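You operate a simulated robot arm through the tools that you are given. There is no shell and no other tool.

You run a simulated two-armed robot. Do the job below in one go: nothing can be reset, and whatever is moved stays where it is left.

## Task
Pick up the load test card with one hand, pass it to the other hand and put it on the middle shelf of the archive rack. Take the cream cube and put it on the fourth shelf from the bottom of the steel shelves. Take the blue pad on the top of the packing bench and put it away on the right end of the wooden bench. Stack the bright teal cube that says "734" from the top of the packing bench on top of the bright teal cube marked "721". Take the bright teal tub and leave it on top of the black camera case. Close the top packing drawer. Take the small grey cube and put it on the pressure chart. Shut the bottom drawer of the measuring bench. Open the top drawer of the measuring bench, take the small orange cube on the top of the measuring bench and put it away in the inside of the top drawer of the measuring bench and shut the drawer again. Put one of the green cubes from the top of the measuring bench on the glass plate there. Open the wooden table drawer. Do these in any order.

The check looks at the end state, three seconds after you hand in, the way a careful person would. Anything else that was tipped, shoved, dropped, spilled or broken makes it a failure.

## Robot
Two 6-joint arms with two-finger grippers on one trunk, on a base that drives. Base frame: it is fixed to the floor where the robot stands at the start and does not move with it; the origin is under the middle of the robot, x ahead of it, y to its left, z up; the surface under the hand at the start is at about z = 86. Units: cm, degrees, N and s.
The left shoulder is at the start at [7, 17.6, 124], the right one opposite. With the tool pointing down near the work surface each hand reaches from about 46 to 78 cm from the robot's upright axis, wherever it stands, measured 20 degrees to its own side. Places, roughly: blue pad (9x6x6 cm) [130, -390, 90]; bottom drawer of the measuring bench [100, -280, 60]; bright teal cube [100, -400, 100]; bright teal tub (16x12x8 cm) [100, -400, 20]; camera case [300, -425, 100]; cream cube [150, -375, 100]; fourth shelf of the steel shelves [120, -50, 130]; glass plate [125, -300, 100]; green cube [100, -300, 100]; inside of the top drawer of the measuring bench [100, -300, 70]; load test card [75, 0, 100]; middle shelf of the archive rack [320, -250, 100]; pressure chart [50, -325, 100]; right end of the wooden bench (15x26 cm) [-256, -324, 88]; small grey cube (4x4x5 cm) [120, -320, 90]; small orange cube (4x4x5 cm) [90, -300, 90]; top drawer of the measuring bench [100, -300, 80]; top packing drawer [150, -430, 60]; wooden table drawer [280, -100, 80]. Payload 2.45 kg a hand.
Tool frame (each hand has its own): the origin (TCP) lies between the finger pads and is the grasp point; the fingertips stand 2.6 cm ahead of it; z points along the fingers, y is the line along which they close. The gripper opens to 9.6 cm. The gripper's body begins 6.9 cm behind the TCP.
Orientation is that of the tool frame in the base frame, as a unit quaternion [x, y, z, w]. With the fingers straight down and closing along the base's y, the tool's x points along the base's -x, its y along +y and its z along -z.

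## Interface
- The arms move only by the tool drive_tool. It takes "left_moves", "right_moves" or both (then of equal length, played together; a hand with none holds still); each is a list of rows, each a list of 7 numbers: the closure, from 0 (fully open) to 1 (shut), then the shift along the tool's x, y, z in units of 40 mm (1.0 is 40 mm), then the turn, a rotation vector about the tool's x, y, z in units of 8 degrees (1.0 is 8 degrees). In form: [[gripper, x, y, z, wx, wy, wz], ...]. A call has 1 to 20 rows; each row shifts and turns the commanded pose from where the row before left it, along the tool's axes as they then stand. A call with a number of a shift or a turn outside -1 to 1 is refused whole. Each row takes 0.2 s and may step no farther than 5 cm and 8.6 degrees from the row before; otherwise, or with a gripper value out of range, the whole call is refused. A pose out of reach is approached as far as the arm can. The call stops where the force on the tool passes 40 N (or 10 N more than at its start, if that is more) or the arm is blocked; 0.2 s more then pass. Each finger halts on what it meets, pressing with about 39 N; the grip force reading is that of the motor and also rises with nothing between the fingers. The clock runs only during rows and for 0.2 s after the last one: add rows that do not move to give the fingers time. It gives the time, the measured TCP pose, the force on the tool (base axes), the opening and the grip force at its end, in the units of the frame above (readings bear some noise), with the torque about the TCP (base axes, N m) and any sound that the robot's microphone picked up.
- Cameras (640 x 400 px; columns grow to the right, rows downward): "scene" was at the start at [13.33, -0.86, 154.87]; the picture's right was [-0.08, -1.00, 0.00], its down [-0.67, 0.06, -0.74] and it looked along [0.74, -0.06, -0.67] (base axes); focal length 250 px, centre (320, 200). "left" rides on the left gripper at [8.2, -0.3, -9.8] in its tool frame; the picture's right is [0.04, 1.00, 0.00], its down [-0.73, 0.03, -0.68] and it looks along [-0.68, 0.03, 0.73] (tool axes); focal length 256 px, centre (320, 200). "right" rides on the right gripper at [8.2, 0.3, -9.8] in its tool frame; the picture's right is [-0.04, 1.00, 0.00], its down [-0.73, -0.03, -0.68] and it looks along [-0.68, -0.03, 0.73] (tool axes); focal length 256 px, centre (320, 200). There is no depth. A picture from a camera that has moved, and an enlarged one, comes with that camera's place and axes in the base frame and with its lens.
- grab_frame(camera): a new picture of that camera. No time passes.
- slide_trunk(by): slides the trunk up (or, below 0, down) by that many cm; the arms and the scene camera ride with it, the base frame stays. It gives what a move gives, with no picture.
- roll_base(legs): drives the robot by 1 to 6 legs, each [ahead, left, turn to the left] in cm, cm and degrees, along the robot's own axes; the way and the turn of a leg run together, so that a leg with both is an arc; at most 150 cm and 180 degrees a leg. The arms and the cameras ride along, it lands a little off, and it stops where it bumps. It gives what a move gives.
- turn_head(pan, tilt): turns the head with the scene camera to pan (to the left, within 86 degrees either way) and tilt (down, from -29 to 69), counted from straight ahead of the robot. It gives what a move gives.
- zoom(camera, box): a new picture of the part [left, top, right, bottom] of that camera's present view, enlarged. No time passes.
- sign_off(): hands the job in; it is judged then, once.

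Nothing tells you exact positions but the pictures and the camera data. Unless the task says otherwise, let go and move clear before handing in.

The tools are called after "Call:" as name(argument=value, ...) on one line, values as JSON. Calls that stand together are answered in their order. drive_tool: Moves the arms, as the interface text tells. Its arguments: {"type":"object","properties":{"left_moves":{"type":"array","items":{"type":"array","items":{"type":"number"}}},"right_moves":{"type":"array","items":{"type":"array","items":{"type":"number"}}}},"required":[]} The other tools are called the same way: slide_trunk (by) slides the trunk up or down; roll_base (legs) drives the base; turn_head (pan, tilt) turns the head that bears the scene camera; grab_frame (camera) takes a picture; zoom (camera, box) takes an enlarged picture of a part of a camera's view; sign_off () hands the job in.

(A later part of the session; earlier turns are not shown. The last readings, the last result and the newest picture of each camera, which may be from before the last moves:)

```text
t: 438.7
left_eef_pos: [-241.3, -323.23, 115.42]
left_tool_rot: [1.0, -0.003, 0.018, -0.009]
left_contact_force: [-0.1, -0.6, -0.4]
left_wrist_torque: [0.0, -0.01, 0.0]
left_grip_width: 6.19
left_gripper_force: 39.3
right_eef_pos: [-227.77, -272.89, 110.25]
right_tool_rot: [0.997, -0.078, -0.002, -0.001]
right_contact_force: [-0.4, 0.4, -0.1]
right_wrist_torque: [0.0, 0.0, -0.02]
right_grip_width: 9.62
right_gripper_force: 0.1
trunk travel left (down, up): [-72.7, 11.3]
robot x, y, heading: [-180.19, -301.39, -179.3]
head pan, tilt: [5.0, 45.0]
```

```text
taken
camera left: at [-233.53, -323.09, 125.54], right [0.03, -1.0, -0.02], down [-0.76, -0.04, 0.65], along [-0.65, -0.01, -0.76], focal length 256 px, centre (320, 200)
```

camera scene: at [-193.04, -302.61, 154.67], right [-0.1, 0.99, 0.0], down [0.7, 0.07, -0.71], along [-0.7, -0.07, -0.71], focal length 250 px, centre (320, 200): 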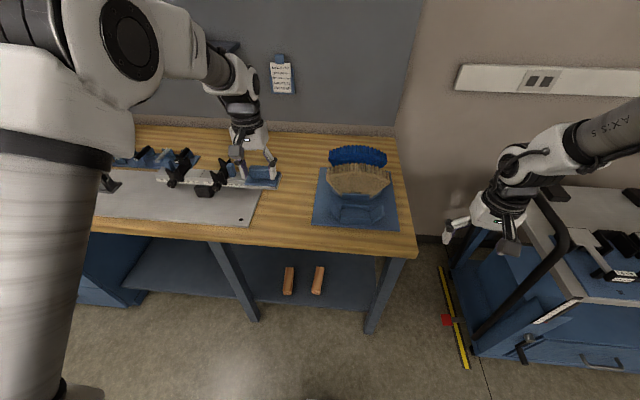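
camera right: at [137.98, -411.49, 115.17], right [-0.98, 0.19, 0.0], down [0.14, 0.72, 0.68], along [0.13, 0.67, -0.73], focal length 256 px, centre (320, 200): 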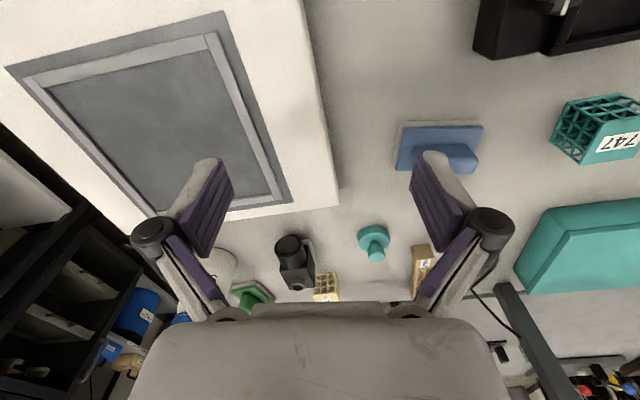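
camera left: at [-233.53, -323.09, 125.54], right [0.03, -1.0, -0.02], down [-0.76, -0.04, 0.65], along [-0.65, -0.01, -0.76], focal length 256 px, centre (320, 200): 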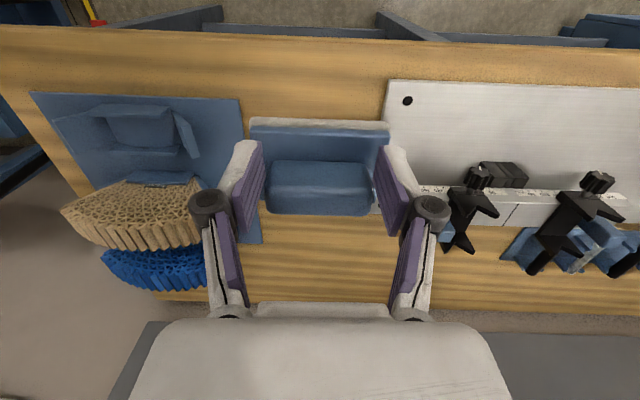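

Call:
roll_base(legs=[[10, -1.5, 0]])

Call:
drive_tool(left_moves=[[1, -0.5, 0, 0.3, 0, 0, 0], [1, -0.5, 0, 0.7, 0, 0, 0], [1, 0, 0, 0.9, 0, 0, 0], [1, 0, 0, 0.9, 0, 0, 0]])

Call:
grab_frame(camera="left")

Call:
zoom(camera="scene", box=[160, 110, 420, 270])

```text
t: 439.9
left_eef_pos: [-251.09, -321.89, 115.48]
left_tool_rot: [1.0, -0.003, 0.018, -0.01]
left_contact_force: [0.1, -0.2, -0.5]
left_wrist_torque: [-0.01, -0.03, -0.02]
left_grip_width: 6.18
left_gripper_force: 39.1
right_eef_pos: [-237.66, -271.45, 110.33]
right_tool_rot: [0.997, -0.078, -0.001, -0.001]
right_contact_force: [-0.5, 0.4, 0.4]
right_wrist_torque: [-0.01, -0.03, -0.03]
right_grip_width: 9.62
right_gripper_force: 0.0
trunk travel left (down, up): [-72.7, 11.3]
robot x, y, heading: [-189.76, -299.85, -179.3]
head pan, tilt: [5.0, 45.0]
```

```text
t: 440.9
left_eef_pos: [-254.95, -321.64, 104.18]
left_tool_rot: [1.0, -0.003, 0.019, -0.01]
left_contact_force: [-0.2, -0.1, -0.4]
left_wrist_torque: [0.0, -0.04, 0.0]
left_grip_width: 6.18
left_gripper_force: 39.0
right_eef_pos: [-237.66, -271.41, 110.18]
right_tool_rot: [0.997, -0.079, -0.001, -0.001]
right_contact_force: [1.2, -0.3, -0.7]
right_wrist_torque: [0.03, 0.01, 0.01]
right_grip_width: 9.6
right_gripper_force: 0.1
trunk travel left (down, up): [-72.7, 11.3]
robot x, y, heading: [-190.13, -300.25, -179.2]
head pan, tilt: [5.0, 45.0]
```

```text
taken
camera left: at [-247.03, -321.58, 114.26], right [0.03, -1.0, -0.02], down [-0.76, -0.04, 0.65], along [-0.65, -0.01, -0.76], focal length 256 px, centre (320, 200)
```

left: 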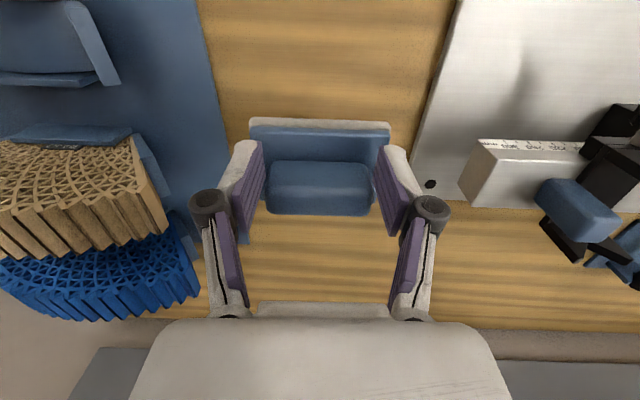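

```text
2.46 times, centred on (290, 190) of scene
camera zoom: at [-202.98, -301.32, 154.67], right [-0.1, 0.99, 0.0], down [0.7, 0.07, -0.71], along [-0.7, -0.07, -0.71], focal length 616 px, centre (394, 225)
```

zoom: 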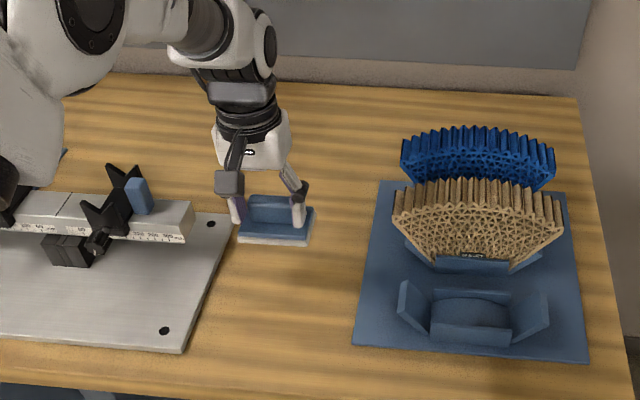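

Call:
drive_tool(left_moves=[[1, 0, 0, 0.8, 0, 0, 0], [1, 0, 0, 0.8, 0, 0, 0], [1, 0, 0, 0.6, 0, 0, 0], [1, 0, 0, 0.1, 0, 0, 0], [1, 0, 0, 0.08, 0, 0, 0]])

Call:
drive_tool(left_moves=[[1, 0, 0, 0.08, 0, 0, 0], [1, 0, 0, 0.08, 0, 0, 0], [1, 0, 0, 0, 0, 0, 0]])

Call:
zoom(camera="scene", box=[160, 110, 420, 270])

```text
t: 442.1
left_eef_pos: [-254.42, -321.44, 94.7]
left_tool_rot: [1.0, -0.003, 0.018, -0.009]
left_contact_force: [0.3, 0.0, 0.6]
left_wrist_torque: [0.0, -0.02, -0.01]
left_grip_width: 6.18
left_gripper_force: 39.1
right_eef_pos: [-237.76, -271.53, 110.23]
right_tool_rot: [0.997, -0.08, -0.001, -0.001]
right_contact_force: [0.2, 0.3, 0.0]
right_wrist_torque: [-0.02, 0.02, 0.01]
right_grip_width: 9.61
right_gripper_force: 0.0
trunk travel left (down, up): [-72.7, 11.3]
robot x, y, heading: [-189.79, -300.3, -179.4]
head pan, tilt: [5.0, 45.0]
```

```text
t: 442.9
left_eef_pos: [-254.57, -321.33, 93.98]
left_tool_rot: [1.0, -0.003, 0.018, -0.01]
left_contact_force: [-0.2, 0.4, -0.3]
left_wrist_torque: [0.0, -0.03, 0.01]
left_grip_width: 6.21
left_gripper_force: 38.8
right_eef_pos: [-237.61, -271.56, 110.23]
right_tool_rot: [0.997, -0.079, 0.0, -0.001]
right_contact_force: [-0.1, 0.1, -0.1]
right_wrist_torque: [0.01, -0.01, 0.02]
right_grip_width: 9.59
right_gripper_force: 0.1
trunk travel left (down, up): [-72.7, 11.3]
robot x, y, heading: [-189.65, -300.16, -179.3]
head pan, tilt: [5.0, 45.0]
```

```text
2.46 times, centred on (290, 190) of scene
camera zoom: at [-202.95, -301.27, 154.67], right [-0.1, 0.99, 0.0], down [0.7, 0.07, -0.71], along [-0.7, -0.07, -0.71], focal length 616 px, centre (394, 225)
```

zoom: 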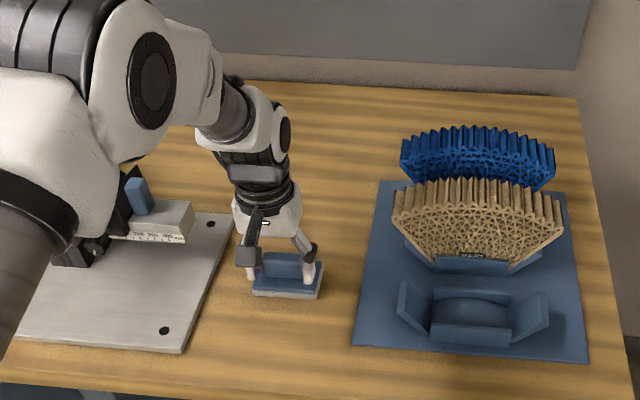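

Call:
drive_tool(left_moves=[[1, 0, 0, 0.07, 0, 0, 0], [1, 0, 0, 0.07, 0, 0, 0], [1, 0, 0, 0, 0, 0, 0]])

```text
t: 443.7
left_eef_pos: [-254.43, -321.34, 93.84]
left_tool_rot: [1.0, -0.004, 0.015, -0.009]
left_contact_force: [-4.6, -2.5, 26.8]
left_wrist_torque: [-0.41, 0.49, 0.01]
left_grip_width: 6.2
left_gripper_force: 39.4
right_eef_pos: [-237.33, -271.4, 110.49]
right_tool_rot: [0.997, -0.079, -0.002, 0.001]
right_contact_force: [-0.1, 1.0, 0.5]
right_wrist_torque: [0.04, -0.01, 0.04]
right_grip_width: 9.61
right_gripper_force: 0.0
trunk travel left (down, up): [-72.7, 11.3]
robot x, y, heading: [-189.65, -300.2, -179.1]
head pan, tilt: [5.0, 45.0]
```

Contact. Release and lift away.

Call:
drive_tool(left_moves=[[1, 0, 0, -0.03, 0, 0, 0], [0.2, 0, 0, 0, 0, 0, 0], [0.1, 0, 0, 0, 0, 0, 0], [0.1, 0, 0, -0.4, 0, 0, 0], [0.1, 0, 0, -0.8, 0, 0, 0], [0.1, 0, 0, -0.9, 0, 0, 0], [0.1, 0, 0, -0.9, 0, 0, 0], [0.1, 0, 0, -0.9, 0, 0, 0], [0.1, 0, 0, -0.9, 0, 0, 0], [0.1, 0, 0, -0.9, 0, 0, 0]])

Call:
zoom(camera="scene", box=[160, 110, 420, 270])

Call:
grab_frame(camera="left")

```text
t: 445.9
left_eef_pos: [-255.3, -321.76, 116.42]
left_tool_rot: [1.0, -0.003, 0.018, -0.01]
left_contact_force: [-0.5, -0.5, 0.2]
left_wrist_torque: [0.02, 0.0, -0.03]
left_grip_width: 8.66
left_gripper_force: 0.1
right_eef_pos: [-237.52, -271.44, 110.34]
right_tool_rot: [0.997, -0.08, -0.001, -0.001]
right_contact_force: [0.5, -0.1, -0.3]
right_wrist_torque: [0.02, -0.01, -0.01]
right_grip_width: 9.6
right_gripper_force: 0.0
trunk travel left (down, up): [-72.7, 11.3]
robot x, y, heading: [-189.86, -300.13, -178.9]
head pan, tilt: [5.0, 45.0]
```

```text
2.46 times, centred on (290, 190) of scene
camera zoom: at [-202.88, -301.25, 154.67], right [-0.1, 0.99, 0.0], down [0.7, 0.07, -0.71], along [-0.7, -0.07, -0.71], focal length 616 px, centre (394, 225)
```

zoom: 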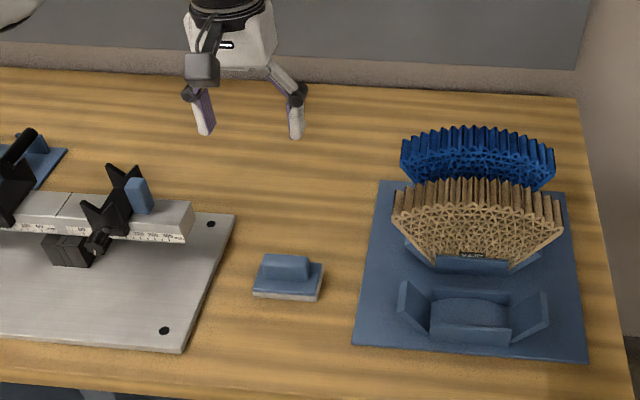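

```text
taken
camera left: at [-247.38, -321.63, 126.48], right [0.03, -1.0, -0.02], down [-0.76, -0.04, 0.65], along [-0.65, -0.01, -0.76], focal length 256 px, centre (320, 200)
```

left: 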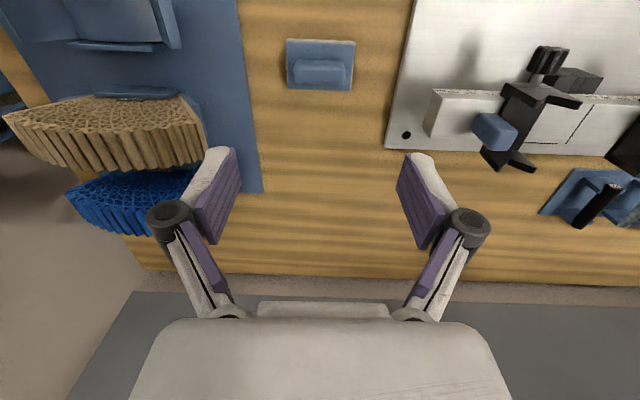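

The blue pad is on the wooden bench's right end. I'll back away, and try to free up the right arm's posture in open space.

Call:
roll_base(legs=[[-70, 0, 0]])

Call:
drive_tool(right_moves=[[0, 0, 0, 0, 0, 0, -0.6], [0, 0, 0, 0, 0, 0, -0.6], [0, -0.8, 0, 0, 0, 0, 0], [0, -0.8, 0, 0, 0, 0, 0], [0, -0.8, 0, 0, 0, 0, 0], [0, -0.8, 0, 0, 0, 0, 0]])

Call:
drive_tool(right_moves=[[0, 0, 0.8, 0, 0, 0, 0], [0, 0, 0.8, 0, 0, 0, 0]])

Call:
turn_head(pan=-30, tilt=20)

Call:
grab_frame(camera="scene")

```text
t: 449.7
left_eef_pos: [-185.98, -320.64, 116.31]
left_tool_rot: [1.0, -0.004, 0.017, -0.009]
left_contact_force: [-0.3, -1.2, 1.2]
left_wrist_torque: [-0.01, -0.01, 0.01]
left_grip_width: 8.63
left_gripper_force: 0.0
right_eef_pos: [-168.51, -270.58, 110.23]
right_tool_rot: [0.997, -0.079, -0.001, -0.001]
right_contact_force: [0.3, -0.1, 0.2]
right_wrist_torque: [0.02, 0.0, -0.02]
right_grip_width: 9.59
right_gripper_force: 0.1
trunk travel left (down, up): [-72.7, 11.3]
robot x, y, heading: [-120.24, -299.23, -179.0]
head pan, tilt: [5.0, 45.0]
```

```text
t: 451.1
left_eef_pos: [-186.07, -320.64, 116.29]
left_tool_rot: [1.0, -0.004, 0.018, -0.009]
left_contact_force: [0.5, 0.5, 0.1]
left_wrist_torque: [0.0, -0.04, -0.01]
left_grip_width: 8.62
left_gripper_force: 0.0
right_eef_pos: [-175.95, -267.96, 108.45]
right_tool_rot: [1.0, -0.012, -0.005, -0.013]
right_contact_force: [-0.7, 0.7, -0.3]
right_wrist_torque: [-0.01, -0.04, -0.02]
right_grip_width: 9.56
right_gripper_force: 0.1
right hand out of reach, approached as far as the arm can: row 3, 4, 5, 6
trunk travel left (down, up): [-72.7, 11.3]
robot x, y, heading: [-120.4, -298.93, -179.0]
head pan, tilt: [5.0, 45.0]
```

```text
t: 451.7
left_eef_pos: [-185.91, -320.79, 116.25]
left_tool_rot: [1.0, -0.004, 0.018, -0.009]
left_contact_force: [0.5, 0.1, 0.2]
left_wrist_torque: [-0.02, 0.01, -0.02]
left_grip_width: 8.65
left_gripper_force: 0.1
right_eef_pos: [-172.92, -269.25, 107.69]
right_tool_rot: [1.0, 0.0, -0.002, -0.004]
right_contact_force: [0.3, -0.1, -0.5]
right_wrist_torque: [0.0, -0.01, 0.03]
right_grip_width: 9.59
right_gripper_force: 0.1
right hand out of reach, approached as far as the arm can: row 1, 2
trunk travel left (down, up): [-72.7, 11.3]
robot x, y, heading: [-120.56, -299.28, -178.9]
head pan, tilt: [5.0, 45.0]
```

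```text
t: 452.7
left_eef_pos: [-185.88, -320.81, 116.24]
left_tool_rot: [1.0, -0.004, 0.019, -0.009]
left_contact_force: [-0.3, 0.1, 0.5]
left_wrist_torque: [-0.03, 0.0, 0.01]
left_grip_width: 8.66
left_gripper_force: 0.1
right_eef_pos: [-172.88, -269.14, 107.75]
right_tool_rot: [1.0, 0.0, -0.002, -0.004]
right_contact_force: [1.1, -0.2, 0.0]
right_wrist_torque: [-0.01, 0.01, 0.0]
right_grip_width: 9.61
right_gripper_force: 0.1
trunk travel left (down, up): [-72.7, 11.3]
robot x, y, heading: [-119.97, -299.1, -179.3]
head pan, tilt: [-30.0, 20.0]
```

```text
taken
camera scene: at [-133.67, -294.93, 158.53], right [0.49, 0.87, 0.0], down [0.3, -0.17, -0.94], along [-0.82, 0.46, -0.34], focal length 250 px, centre (320, 200)
```

scene: 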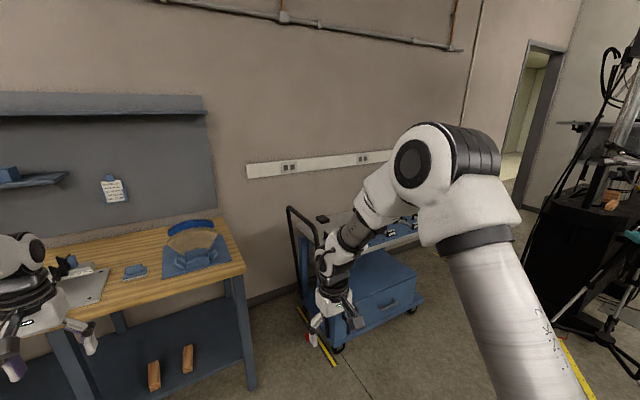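

Call:
drive_tool(right_moves=[[0, 0, 0, 0, 0, 0, -1], [0, 0, 0, 0, 0, 0, -1], [0, 0, 0, 0, 0, 0, -1], [0, 0, 0, 0, 0, 0, -1], [0, 0, 0, 0, 0, 0, -1], [0, 0, 0, 0, 0, 0, -1]])

Call:
drive_tool(right_moves=[[0, 0.5, 0.5, 0, 0, 0, 0], [0, 0.5, 0.5, 0, 0, 0, 0]])

```text
t: 454.1
left_eef_pos: [-185.85, -320.88, 116.09]
left_tool_rot: [1.0, -0.003, 0.019, -0.01]
left_contact_force: [0.6, 0.8, 0.1]
left_wrist_torque: [0.01, 0.01, 0.05]
left_grip_width: 8.64
left_gripper_force: 0.1
right_eef_pos: [-172.81, -269.15, 107.59]
right_tool_rot: [1.0, 0.0, -0.002, -0.004]
right_contact_force: [0.1, 0.4, 0.6]
right_wrist_torque: [-0.02, 0.02, 0.03]
right_grip_width: 9.59
right_gripper_force: 0.1
right hand out of reach, approached as far as the arm can: row 1, 2, 3, 4, 5, 6
trunk travel left (down, up): [-72.7, 11.3]
robot x, y, heading: [-120.92, -298.96, -179.3]
head pan, tilt: [-30.0, 20.0]
```

```text
t: 454.7
left_eef_pos: [-185.92, -320.85, 116.3]
left_tool_rot: [1.0, -0.004, 0.017, -0.01]
left_contact_force: [0.0, 0.1, -0.2]
left_wrist_torque: [0.01, 0.0, 0.0]
left_grip_width: 8.64
left_gripper_force: 0.1
right_eef_pos: [-168.4, -271.2, 107.14]
right_tool_rot: [1.0, 0.001, -0.002, -0.004]
right_contact_force: [-0.1, 0.3, 0.5]
right_wrist_torque: [-0.03, 0.03, 0.0]
right_grip_width: 9.62
right_gripper_force: 0.2
right hand out of reach, approached as far as the arm can: row 1, 2
trunk travel left (down, up): [-72.7, 11.3]
robot x, y, heading: [-120.46, -299.41, -179.2]
head pan, tilt: [-30.0, 20.0]
```

The right arm's wrist is wound to its limit, so I'll keep it tucked and continue with the left. Returning to the packing bench for the tub.

Call:
roll_base(legs=[[0, 150, 0], [0, 60, 0], [0, 0, -90], [0, -150, 0], [0, -95, 0]])

Call:
turn_head(pan=10, tilt=40)

Call:
grab_frame(camera="scene")

Call:
turn_head(pan=-70, tilt=20)

Call:
grab_frame(camera="scene")

```text
t: 480.6
left_eef_pos: [107.32, -426.7, 116.24]
left_tool_rot: [0.726, -0.688, 0.02, 0.006]
left_contact_force: [-0.2, -0.7, 0.5]
left_wrist_torque: [-0.01, -0.01, 0.02]
left_grip_width: 8.64
left_gripper_force: 0.0
right_eef_pos: [158.01, -441.34, 107.12]
right_tool_rot: [0.729, -0.685, 0.002, -0.004]
right_contact_force: [-0.7, 0.3, 0.2]
right_wrist_torque: [0.02, 0.03, 0.06]
right_grip_width: 9.58
right_gripper_force: 0.0
trunk travel left (down, up): [-72.7, 11.3]
robot x, y, heading: [132.71, -490.45, 94.7]
head pan, tilt: [-30.0, 20.0]
```

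```text
t: 481.7
left_eef_pos: [107.36, -426.74, 116.18]
left_tool_rot: [0.726, -0.688, 0.02, 0.006]
left_contact_force: [-0.7, 0.4, 0.5]
left_wrist_torque: [0.02, 0.02, 0.0]
left_grip_width: 8.66
left_gripper_force: 0.1
right_eef_pos: [157.97, -441.2, 107.13]
right_tool_rot: [0.728, -0.685, 0.002, -0.004]
right_contact_force: [1.1, 0.7, -0.3]
right_wrist_torque: [0.03, 0.01, 0.02]
right_grip_width: 9.62
right_gripper_force: 0.0
trunk travel left (down, up): [-72.7, 11.3]
robot x, y, heading: [133.19, -490.95, 94.2]
head pan, tilt: [10.0, 40.0]
```

```text
taken
camera scene: at [130.32, -477.72, 155.4], right [0.97, 0.25, 0.0], down [0.16, -0.62, -0.77], along [-0.19, 0.74, -0.64], focal length 250 px, centre (320, 200)
```

scene: 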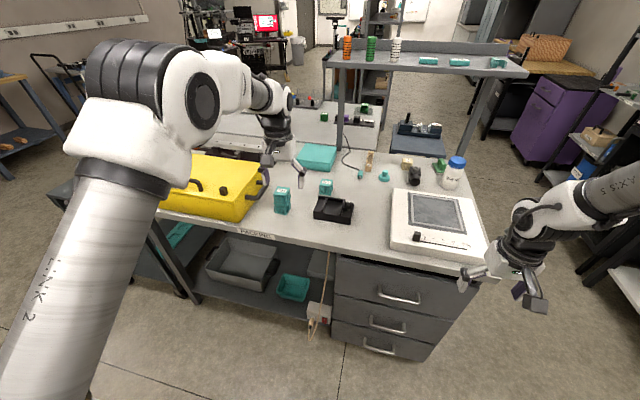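

```text
t: 483.2
left_eef_pos: [107.43, -426.7, 116.32]
left_tool_rot: [0.726, -0.688, 0.02, 0.006]
left_contact_force: [0.2, -0.9, 0.3]
left_wrist_torque: [-0.04, -0.02, 0.02]
left_grip_width: 8.65
left_gripper_force: 0.1
right_eef_pos: [158.02, -441.26, 107.12]
right_tool_rot: [0.728, -0.685, 0.002, -0.005]
right_contact_force: [-0.3, -0.3, 0.4]
right_wrist_torque: [-0.03, -0.02, -0.03]
right_grip_width: 9.6
right_gripper_force: 0.1
trunk travel left (down, up): [-72.7, 11.3]
robot x, y, heading: [132.85, -490.96, 94.1]
head pan, tilt: [-70.0, 20.0]
```

```text
taken
camera scene: at [140.91, -482.12, 158.54], right [0.41, -0.91, 0.0], down [-0.31, -0.14, -0.94], along [0.86, 0.39, -0.34], focal length 250 px, centre (320, 200)
```

scene: 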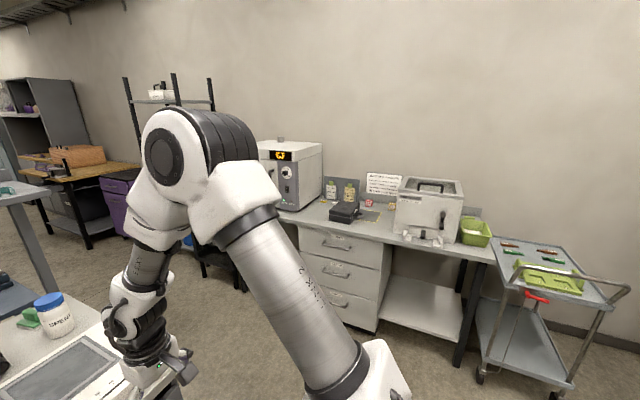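

Call:
zoom(camera="scene", box=[290, 160, 490, 260])

Call:
roll_base(legs=[[-12, 8, -4]])

Call:
turn_head(pan=10, tilt=50)

Call:
zoom(camera="scene", box=[220, 160, 400, 280])

```text
3.20 times, centred on (390, 210) of scene
camera zoom: at [140.91, -482.12, 158.54], right [0.41, -0.91, 0.0], down [-0.31, -0.14, -0.94], along [0.86, 0.39, -0.34], focal length 800 px, centre (96, 168)
```

zoom: 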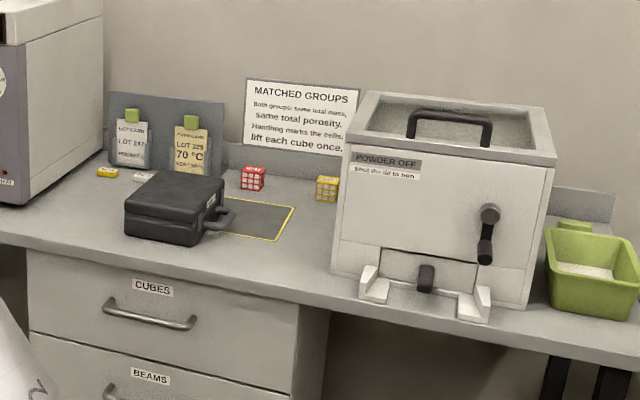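

```text
t: 484.6
left_eef_pos: [104.68, -437.05, 116.2]
left_tool_rot: [-0.7, 0.714, -0.02, -0.007]
left_contact_force: [0.4, 0.0, 0.3]
left_wrist_torque: [0.02, -0.05, -0.02]
left_grip_width: 8.66
left_gripper_force: 0.1
right_eef_pos: [154.18, -454.97, 106.96]
right_tool_rot: [-0.704, 0.71, -0.002, 0.002]
right_contact_force: [0.4, -0.7, -0.3]
right_wrist_torque: [0.02, 0.0, -0.01]
right_grip_width: 9.59
right_gripper_force: 0.0
trunk travel left (down, up): [-72.7, 11.3]
robot x, y, heading: [125.28, -502.92, 90.2]
head pan, tilt: [-70.0, 20.0]
```

```text
t: 486.1
left_eef_pos: [104.57, -437.18, 116.27]
left_tool_rot: [-0.701, 0.713, -0.02, -0.006]
left_contact_force: [-0.7, 0.0, -0.3]
left_wrist_torque: [0.02, -0.01, -0.01]
left_grip_width: 8.64
left_gripper_force: 0.1
right_eef_pos: [154.17, -455.25, 107.05]
right_tool_rot: [-0.704, 0.711, -0.002, 0.005]
right_contact_force: [-0.3, -0.9, -0.2]
right_wrist_torque: [0.0, 0.01, 0.02]
right_grip_width: 9.59
right_gripper_force: 0.0
trunk travel left (down, up): [-72.7, 11.3]
robot x, y, heading: [125.33, -502.92, 90.3]
head pan, tilt: [10.0, 50.0]
```

```text
3.33 times, centred on (310, 220) of scene
camera zoom: at [123.98, -490.4, 153.98], right [0.98, 0.18, 0.0], down [0.13, -0.75, -0.64], along [-0.11, 0.63, -0.77], focal length 834 px, centre (353, 133)
```

zoom: 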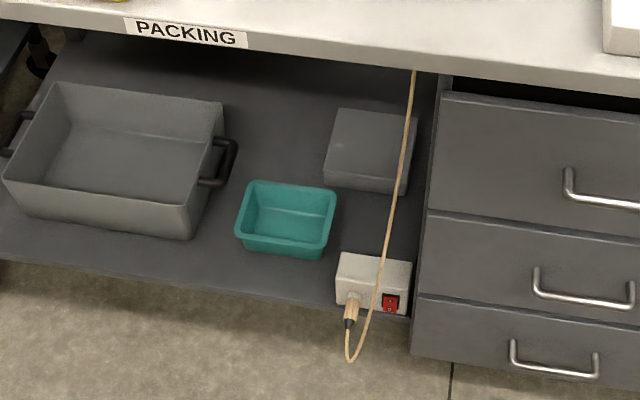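

The tub (x 88.5–105.5, y −401…−412.5) can be taken by its right side wall with a pitched left hand. The black camera case is on the white bench left of the "powder off" box. I'll lower the trunk fully for the tub.

Call:
slide_trunk(by=-40)

Call:
slide_trunk(by=-31)

Call:
turn_head(pan=12, tilt=35)

Call:
grab_frame(camera="scene")

Call:
zoom(camera="scene", box=[200, 100, 380, 220])

```text
t: 489.9
left_eef_pos: [104.56, -437.22, 76.26]
left_tool_rot: [-0.7, 0.714, -0.02, -0.006]
left_contact_force: [-0.2, 0.5, 0.7]
left_wrist_torque: [0.0, 0.01, 0.01]
left_grip_width: 8.65
left_gripper_force: 0.2
right_eef_pos: [154.09, -455.24, 67.1]
right_tool_rot: [-0.703, 0.711, -0.002, 0.004]
right_contact_force: [0.3, 0.0, -0.4]
right_wrist_torque: [0.01, 0.01, 0.01]
right_grip_width: 9.6
right_gripper_force: 0.1
trunk travel left (down, up): [-32.7, 51.3]
robot x, y, heading: [125.41, -503.04, 90.1]
head pan, tilt: [10.0, 50.0]
```

```text
t: 493.0
left_eef_pos: [104.57, -437.28, 45.24]
left_tool_rot: [-0.7, 0.714, -0.02, -0.006]
left_contact_force: [-0.1, 0.7, -0.2]
left_wrist_torque: [0.04, -0.02, -0.01]
left_grip_width: 8.64
left_gripper_force: 0.0
right_eef_pos: [154.17, -455.21, 35.98]
right_tool_rot: [-0.703, 0.711, -0.002, 0.005]
right_contact_force: [0.5, 0.8, 0.5]
right_wrist_torque: [0.02, 0.01, 0.02]
right_grip_width: 9.61
right_gripper_force: 0.0
trunk travel left (down, up): [-1.7, 82.3]
robot x, y, heading: [125.62, -502.66, 90.4]
head pan, tilt: [10.0, 50.0]
```

```text
t: 493.8
left_eef_pos: [104.44, -437.22, 45.28]
left_tool_rot: [-0.7, 0.714, -0.02, -0.006]
left_contact_force: [-0.9, -0.4, -0.4]
left_wrist_torque: [0.01, 0.04, -0.03]
left_grip_width: 8.64
left_gripper_force: 0.1
right_eef_pos: [154.07, -455.21, 36.08]
right_tool_rot: [-0.703, 0.711, -0.001, 0.005]
right_contact_force: [-0.4, -0.1, 0.1]
right_wrist_torque: [0.0, -0.03, 0.01]
right_grip_width: 9.61
right_gripper_force: 0.1
trunk travel left (down, up): [-1.7, 82.3]
robot x, y, heading: [125.49, -502.84, 90.4]
head pan, tilt: [12.0, 35.0]
```

```text
taken
camera scene: at [123.47, -489.4, 85.15], right [0.98, 0.21, 0.0], down [0.12, -0.56, -0.82], along [-0.17, 0.8, -0.57], focal length 250 px, centre (320, 200)
```

scene: 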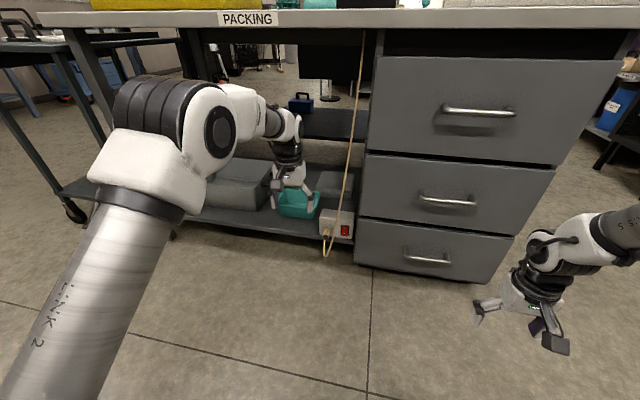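

```text
3.33 times, centred on (290, 160) of scene
camera zoom: at [123.47, -489.4, 85.15], right [0.98, 0.21, 0.0], down [0.12, -0.56, -0.82], along [-0.17, 0.8, -0.57], focal length 834 px, centre (420, 333)
```

zoom: 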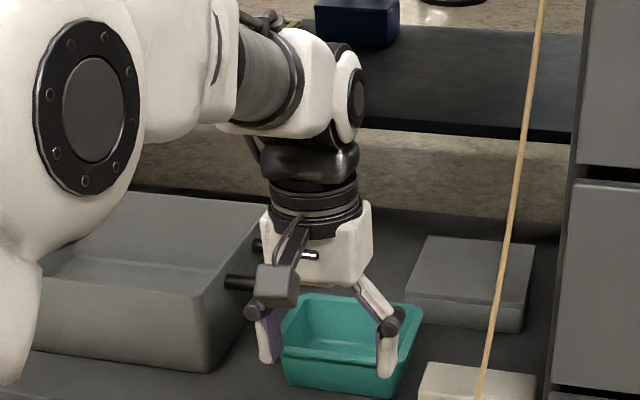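

Rim height is confirmed at z ≈ 26. Pitch the left hand forward about 35° and set a 5 cm opening.

Call:
drive_tool(left_moves=[[0.48, 0, 0, 0, 0, -1, 0], [0.48, 0, 0, 0, 0, -1, 0], [0.48, 0, 0, 0, 0, -1, 0], [0.48, 0, 0, 0, 0, -1, 0], [0.48, 0, 0, 0, 0, -0.4, 0], [0.48, 0, 0, 0, 0, 0, 0]])

Call:
roll_base(legs=[[20, -1, 0]])

Call:
grab_frame(camera="left")

Call:
grab_frame(camera="scene")

```text
t: 495.2
left_eef_pos: [104.63, -437.09, 45.19]
left_tool_rot: [-0.674, 0.682, 0.193, 0.21]
left_contact_force: [0.9, -0.9, -0.1]
left_wrist_torque: [0.01, 0.01, 0.04]
left_grip_width: 5.02
left_gripper_force: 0.1
right_eef_pos: [154.07, -455.18, 36.14]
right_tool_rot: [-0.703, 0.711, -0.002, 0.004]
right_contact_force: [0.4, 0.1, 0.5]
right_wrist_torque: [-0.01, 0.01, 0.01]
right_grip_width: 9.61
right_gripper_force: 0.2
trunk travel left (down, up): [-1.7, 82.3]
robot x, y, heading: [125.32, -502.78, 90.1]
head pan, tilt: [12.0, 35.0]
```

```text
t: 496.8
left_eef_pos: [105.8, -417.02, 45.3]
left_tool_rot: [-0.672, 0.683, 0.192, 0.21]
left_contact_force: [-0.2, -0.4, -1.5]
left_wrist_torque: [-0.01, 0.03, 0.0]
left_grip_width: 5.02
left_gripper_force: 0.0
right_eef_pos: [155.19, -435.17, 36.15]
right_tool_rot: [-0.702, 0.712, -0.002, 0.004]
right_contact_force: [0.2, -0.2, -0.2]
right_wrist_torque: [0.0, 0.0, -0.02]
right_grip_width: 9.6
right_gripper_force: 0.0
trunk travel left (down, up): [-1.7, 82.3]
robot x, y, heading: [126.27, -483.04, 90.0]
head pan, tilt: [12.0, 35.0]
```

```text
taken
camera left: at [105.74, -429.26, 49.04], right [-1.0, -0.01, -0.04], down [-0.04, 0.24, 0.97], along [0.0, 0.97, -0.24], focal length 256 px, centre (320, 200)
```

left: 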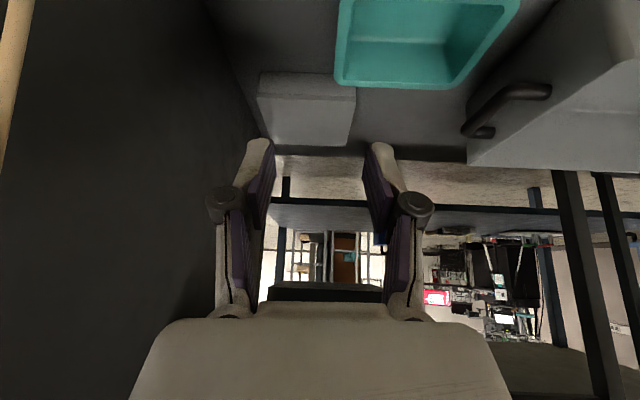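

```text
taken
camera scene: at [124.48, -469.36, 85.15], right [0.98, 0.21, 0.0], down [0.12, -0.56, -0.82], along [-0.17, 0.8, -0.57], focal length 250 px, centre (320, 200)
```

scene: 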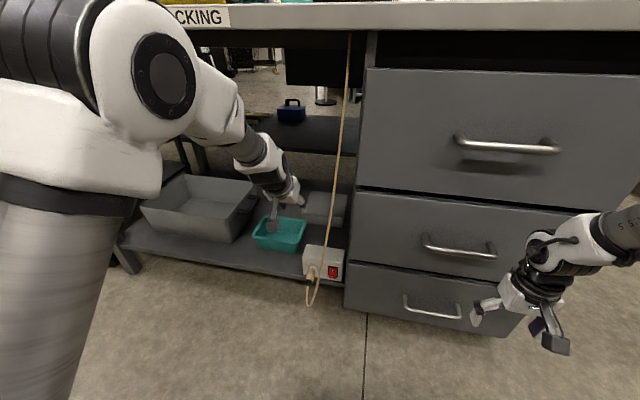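

Call:
drive_tool(left_moves=[[0.48, 0.21, 0.14, 0.93, 0, 0, 0], [0.48, 0.21, 0.14, 0.93, 0, 0, 0], [0.48, 0.21, 0.14, 0.93, 0, 0, 0], [0.48, 0, 0, 0, 0, 0, 0]])

Call:
grab_frame(camera="left")

Call:
zoom(camera="scene", box=[220, 140, 380, 300])

```text
t: 497.8
left_eef_pos: [104.24, -413.24, 34.67]
left_tool_rot: [-0.673, 0.683, 0.193, 0.21]
left_contact_force: [0.4, 0.2, -1.0]
left_wrist_torque: [0.0, 0.01, 0.01]
left_grip_width: 4.98
left_gripper_force: 0.1
right_eef_pos: [155.23, -435.4, 36.17]
right_tool_rot: [-0.702, 0.712, -0.002, 0.004]
right_contact_force: [-0.2, -0.5, 0.0]
right_wrist_torque: [0.04, 0.01, -0.02]
right_grip_width: 9.6
right_gripper_force: 0.0
trunk travel left (down, up): [-1.7, 82.3]
robot x, y, heading: [126.08, -482.78, 90.2]
head pan, tilt: [12.0, 35.0]
```

```text
taken
camera left: at [104.22, -425.33, 38.44], right [-1.0, -0.01, -0.04], down [-0.04, 0.24, 0.97], along [0.0, 0.97, -0.24], focal length 256 px, centre (320, 200)
```

left: 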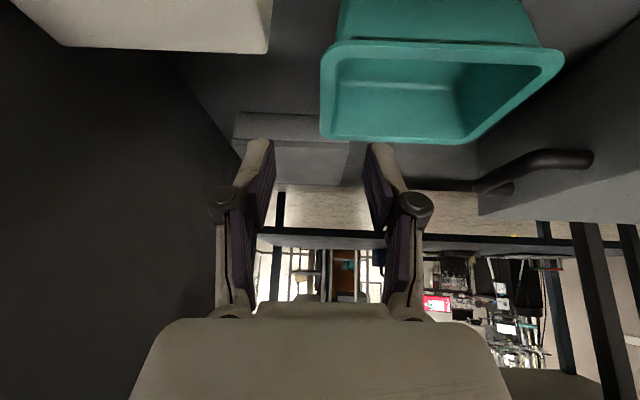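

```text
2.50 times, centred on (300, 220) of scene
camera zoom: at [124.47, -469.35, 85.15], right [0.98, 0.21, 0.0], down [0.12, -0.56, -0.82], along [-0.17, 0.8, -0.57], focal length 625 px, centre (370, 150)
```

zoom: 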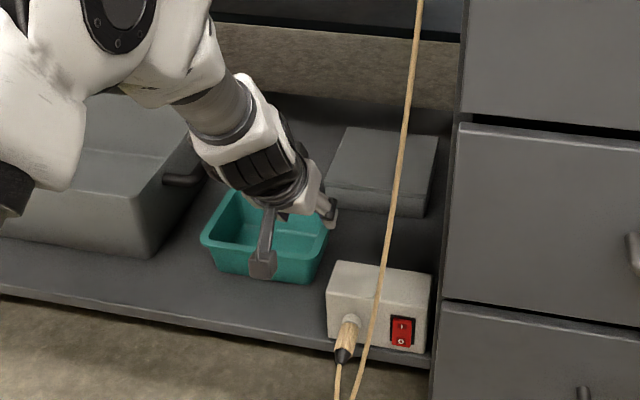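

Call:
drive_tool(left_moves=[[0.48, 0, 0.08, 0.7, 0, 0, 0], [0.48, 0, 0, 0.75, 0, 0, 0], [0.48, 0, 0, 0.75, 0, 0, 0], [0.48, 0, 0, 0.6, 0, 0, 0], [0.48, 0, 0, 0, 0, 0, 0]])

Call:
grab_frame(camera="left")

Call:
zoom(camera="scene", box=[220, 140, 380, 300])

```text
t: 499.0
left_eef_pos: [104.37, -406.87, 25.13]
left_tool_rot: [-0.673, 0.683, 0.193, 0.21]
left_contact_force: [0.4, -0.2, 0.1]
left_wrist_torque: [0.03, 0.02, -0.02]
left_grip_width: 4.99
left_gripper_force: 0.0
right_eef_pos: [155.14, -435.22, 36.1]
right_tool_rot: [-0.702, 0.712, -0.002, 0.004]
right_contact_force: [-0.2, -0.5, 0.3]
right_wrist_torque: [0.04, 0.02, 0.01]
right_grip_width: 9.6
right_gripper_force: 0.0
trunk travel left (down, up): [-1.7, 82.3]
robot x, y, heading: [126.21, -482.66, 89.8]
head pan, tilt: [12.0, 35.0]
```

```text
taken
camera left: at [104.43, -419.06, 28.95], right [-1.0, -0.01, -0.04], down [-0.04, 0.24, 0.97], along [0.0, 0.97, -0.25], focal length 256 px, centre (320, 200)
```

left: 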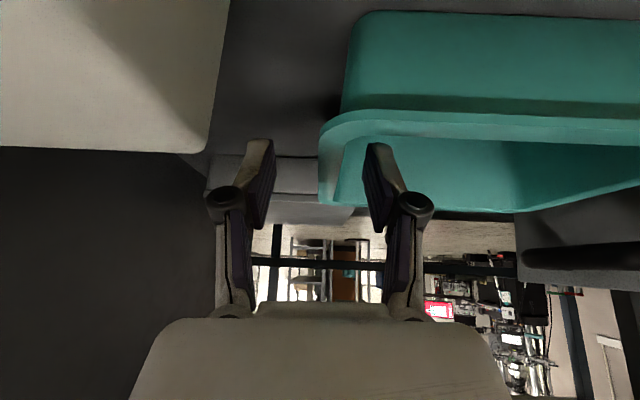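

```text
2.50 times, centred on (300, 220) of scene
camera zoom: at [124.47, -469.35, 85.15], right [0.98, 0.21, 0.0], down [0.12, -0.56, -0.82], along [-0.17, 0.8, -0.57], focal length 625 px, centre (370, 150)
```

zoom: 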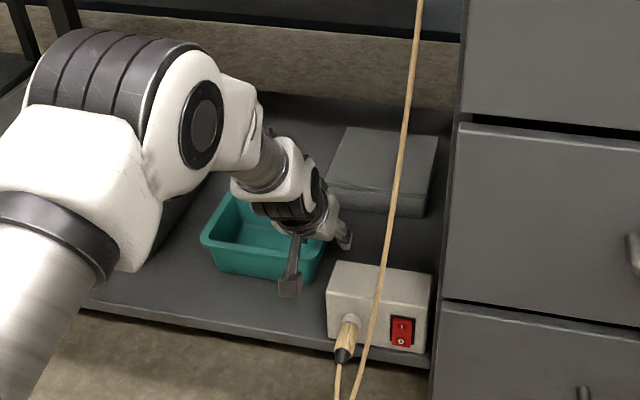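

Call:
drive_tool(left_moves=[[0.48, 0, 0.1, 0.2, 0, 0, 0], [0.48, 0, 0, 0, 0, 0, 0], [1, 0, 0, 0, 0, 0, 0], [1, 0, 0, 0, 0, 0, 0], [1, 0, 0, 0, 0, 0, 0]])

Call:
grab_frame(camera="left")

Call:
zoom(camera="scene", box=[220, 140, 380, 300])

```text
t: 500.2
left_eef_pos: [104.05, -406.35, 24.62]
left_tool_rot: [-0.672, 0.683, 0.193, 0.211]
left_contact_force: [-0.5, 2.0, 3.5]
left_wrist_torque: [0.46, 0.73, -0.17]
left_grip_width: 0.6
left_gripper_force: 33.4
right_eef_pos: [155.17, -435.2, 36.1]
right_tool_rot: [-0.702, 0.712, -0.002, 0.005]
right_contact_force: [0.2, 0.4, 0.7]
right_wrist_torque: [-0.01, 0.01, 0.03]
right_grip_width: 9.59
right_gripper_force: 0.1
trunk travel left (down, up): [-1.7, 82.3]
robot x, y, heading: [126.54, -482.54, 90.1]
head pan, tilt: [12.0, 35.0]
```

```text
taken
camera left: at [104.03, -418.63, 28.39], right [-1.0, -0.01, -0.04], down [-0.04, 0.24, 0.97], along [0.0, 0.97, -0.24], focal length 256 px, centre (320, 200)
```

left: 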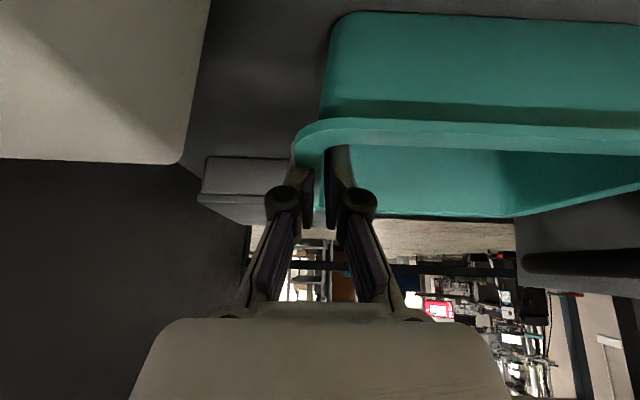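

```text
2.50 times, centred on (300, 220) of scene
camera zoom: at [124.49, -469.39, 85.16], right [0.98, 0.21, 0.0], down [0.12, -0.56, -0.82], along [-0.17, 0.8, -0.57], focal length 625 px, centre (370, 150)
```

zoom: 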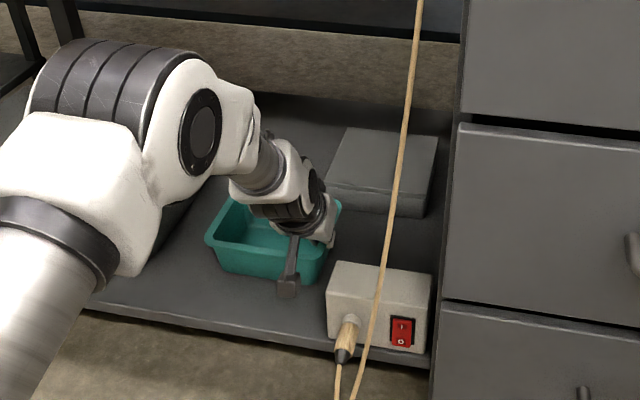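

Gripped the wall. Lift with the trunk a little and check.

Call:
slide_trunk(by=5)

Call:
grab_frame(camera="left")

Call:
zoom(camera="scene", box=[220, 140, 380, 300])

```text
t: 501.1
left_eef_pos: [103.98, -406.43, 29.5]
left_tool_rot: [-0.673, 0.683, 0.193, 0.21]
left_contact_force: [-0.2, -1.4, -3.0]
left_wrist_torque: [-0.05, -0.11, 0.04]
left_grip_width: 0.57
left_gripper_force: 33.1
right_eef_pos: [155.3, -435.31, 41.13]
right_tool_rot: [-0.702, 0.712, -0.002, 0.005]
right_contact_force: [0.2, 0.1, 0.1]
right_wrist_torque: [0.01, 0.01, 0.02]
right_grip_width: 9.61
right_gripper_force: 0.0
trunk travel left (down, up): [-6.7, 77.3]
robot x, y, heading: [126.21, -482.89, 90.1]
head pan, tilt: [12.0, 35.0]
```

```text
taken
camera left: at [104.03, -418.66, 33.27], right [-1.0, -0.01, -0.04], down [-0.04, 0.25, 0.97], along [0.0, 0.97, -0.25], focal length 256 px, centre (320, 200)
```

left: 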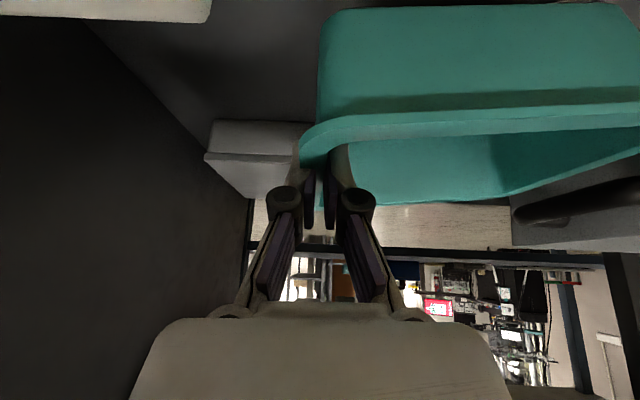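

```text
2.50 times, centred on (300, 220) of scene
camera zoom: at [124.47, -469.32, 90.14], right [0.98, 0.21, 0.0], down [0.12, -0.56, -0.82], along [-0.17, 0.8, -0.57], focal length 625 px, centre (370, 150)
```

zoom: 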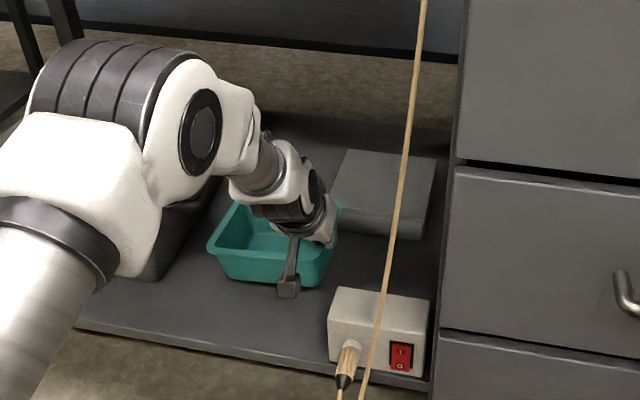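

The tub is held, nearly level. Raise a bit more and back straight out.

Call:
slide_trunk(by=5)

Call:
roll_base(legs=[[-35, 0, 0]])

Call:
grab_frame(camera="scene")

Call:
slide_trunk(by=40)

Call:
slide_trunk(by=20)

Call:
grab_frame(camera="scene")

```text
t: 502.0
left_eef_pos: [103.97, -406.37, 34.38]
left_tool_rot: [-0.672, 0.683, 0.193, 0.21]
left_contact_force: [1.1, 0.3, -2.0]
left_wrist_torque: [0.04, -0.11, 0.03]
left_grip_width: 0.62
left_gripper_force: 32.1
right_eef_pos: [155.16, -435.35, 46.15]
right_tool_rot: [-0.702, 0.712, -0.003, 0.005]
right_contact_force: [0.0, 1.2, -0.2]
right_wrist_torque: [0.0, 0.0, -0.04]
right_grip_width: 9.6
right_gripper_force: 0.1
trunk travel left (down, up): [-11.7, 72.3]
robot x, y, heading: [126.22, -482.94, 90.0]
head pan, tilt: [12.0, 35.0]
```

```text
t: 504.3
left_eef_pos: [103.78, -442.41, 34.56]
left_tool_rot: [-0.674, 0.681, 0.193, 0.209]
left_contact_force: [-1.2, 0.2, -1.8]
left_wrist_torque: [-0.04, -0.15, 0.0]
left_grip_width: 0.61
left_gripper_force: 32.4
right_eef_pos: [155.13, -470.92, 46.04]
right_tool_rot: [-0.704, 0.71, -0.003, 0.005]
right_contact_force: [0.1, -0.7, 0.3]
right_wrist_torque: [-0.03, 0.04, -0.01]
right_grip_width: 9.59
right_gripper_force: 0.0
trunk travel left (down, up): [-11.7, 72.3]
robot x, y, heading: [126.12, -518.55, 90.1]
head pan, tilt: [12.0, 35.0]
```

```text
taken
camera scene: at [124.5, -505.12, 95.15], right [0.98, 0.21, 0.0], down [0.12, -0.56, -0.82], along [-0.17, 0.8, -0.57], focal length 250 px, centre (320, 200)
```

scene: 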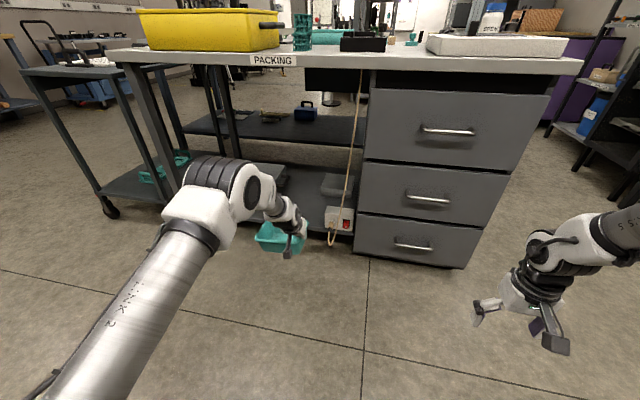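

```text
t: 508.2
left_eef_pos: [103.72, -442.29, 74.55]
left_tool_rot: [-0.675, 0.681, 0.194, 0.21]
left_contact_force: [-0.6, 0.0, -1.5]
left_wrist_torque: [-0.03, -0.12, 0.0]
left_grip_width: 0.61
left_gripper_force: 32.2
right_eef_pos: [155.11, -470.98, 86.13]
right_tool_rot: [-0.704, 0.71, -0.002, 0.004]
right_contact_force: [-0.5, 1.0, 0.6]
right_wrist_torque: [-0.01, 0.0, 0.03]
right_grip_width: 9.58
right_gripper_force: 0.1
trunk travel left (down, up): [-51.7, 32.3]
robot x, y, heading: [126.43, -518.34, 90.2]
head pan, tilt: [12.0, 35.0]
```

```text
t: 510.3
left_eef_pos: [103.74, -442.34, 94.56]
left_tool_rot: [-0.674, 0.682, 0.194, 0.21]
left_contact_force: [0.0, -0.2, -1.4]
left_wrist_torque: [-0.08, -0.13, -0.02]
left_grip_width: 0.59
left_gripper_force: 32.4
right_eef_pos: [155.02, -470.97, 106.09]
right_tool_rot: [-0.705, 0.71, -0.002, 0.004]
right_contact_force: [-0.6, -0.2, -0.5]
right_wrist_torque: [-0.01, 0.03, 0.01]
right_grip_width: 9.59
right_gripper_force: 0.0
trunk travel left (down, up): [-71.7, 12.3]
robot x, y, heading: [126.26, -518.57, 90.0]
head pan, tilt: [12.0, 35.0]
```

```text
taken
camera scene: at [124.5, -505.06, 155.14], right [0.98, 0.21, 0.0], down [0.12, -0.56, -0.82], along [-0.17, 0.8, -0.57], focal length 250 px, centre (320, 200)
```

scene: 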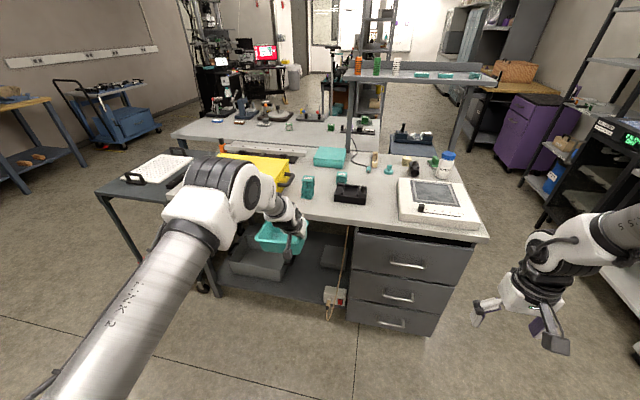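

Tub is secure. Drive to the camera case: back off, turn east, then line up.

Call:
roll_base(legs=[[-14, 0, 0], [0, 0, -90], [50, 0, 0], [0, 69, 0]])

Call:
turn_head(pan=10, tilt=30)

Call:
grab_frame(camera="scene")

Call:
grab_frame(camera="left")

```text
t: 521.4
left_eef_pos: [251.0, -439.32, 94.51]
left_tool_rot: [-0.004, 0.959, -0.009, 0.285]
left_contact_force: [0.8, 0.4, -1.7]
left_wrist_torque: [-0.13, 0.03, -0.05]
left_grip_width: 0.61
left_gripper_force: 32.8
right_eef_pos: [223.48, -491.16, 106.01]
right_tool_rot: [-0.006, 1.0, -0.005, 0.002]
right_contact_force: [0.3, -0.4, 0.3]
right_wrist_torque: [0.0, -0.03, 0.0]
right_grip_width: 9.62
right_gripper_force: 0.1
trunk travel left (down, up): [-71.7, 12.3]
robot x, y, heading: [174.98, -463.37, 1.6]
head pan, tilt: [12.0, 35.0]
```

```text
t: 522.0
left_eef_pos: [250.99, -439.28, 94.48]
left_tool_rot: [-0.004, 0.959, -0.008, 0.285]
left_contact_force: [0.4, -0.3, -1.1]
left_wrist_torque: [-0.1, 0.03, -0.04]
left_grip_width: 0.61
left_gripper_force: 32.6
right_eef_pos: [223.44, -491.19, 106.12]
right_tool_rot: [-0.007, 1.0, -0.005, 0.002]
right_contact_force: [0.1, 0.2, 0.2]
right_wrist_torque: [-0.04, 0.02, 0.01]
right_grip_width: 9.61
right_gripper_force: 0.1
trunk travel left (down, up): [-71.7, 12.3]
robot x, y, heading: [175.1, -463.82, 1.4]
head pan, tilt: [10.0, 30.0]
```

```text
taken
camera scene: at [189.09, -461.7, 155.92], right [0.2, -0.98, 0.0], down [-0.49, -0.1, -0.87], along [0.85, 0.17, -0.5], focal length 250 px, centre (320, 200)
```

scene: 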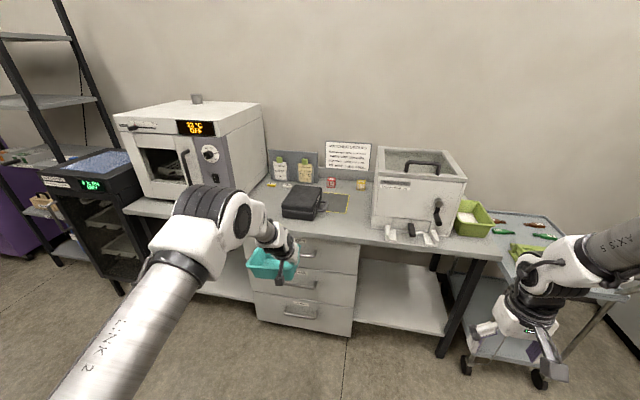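

```text
taken
camera left: at [238.81, -439.55, 98.29], right [-0.04, 1.0, -0.04], down [0.24, 0.05, 0.97], along [0.97, 0.03, -0.25], focal length 256 px, centre (320, 200)
```

left: 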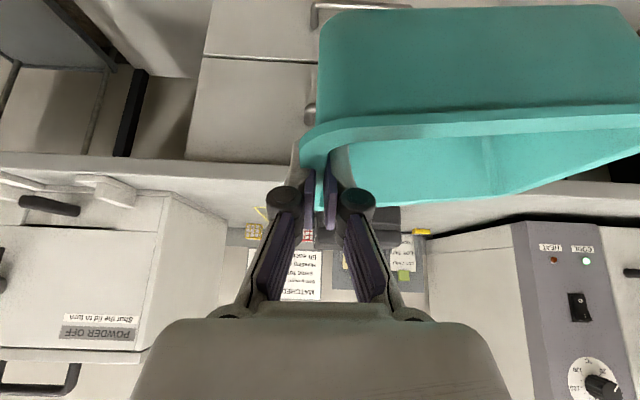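

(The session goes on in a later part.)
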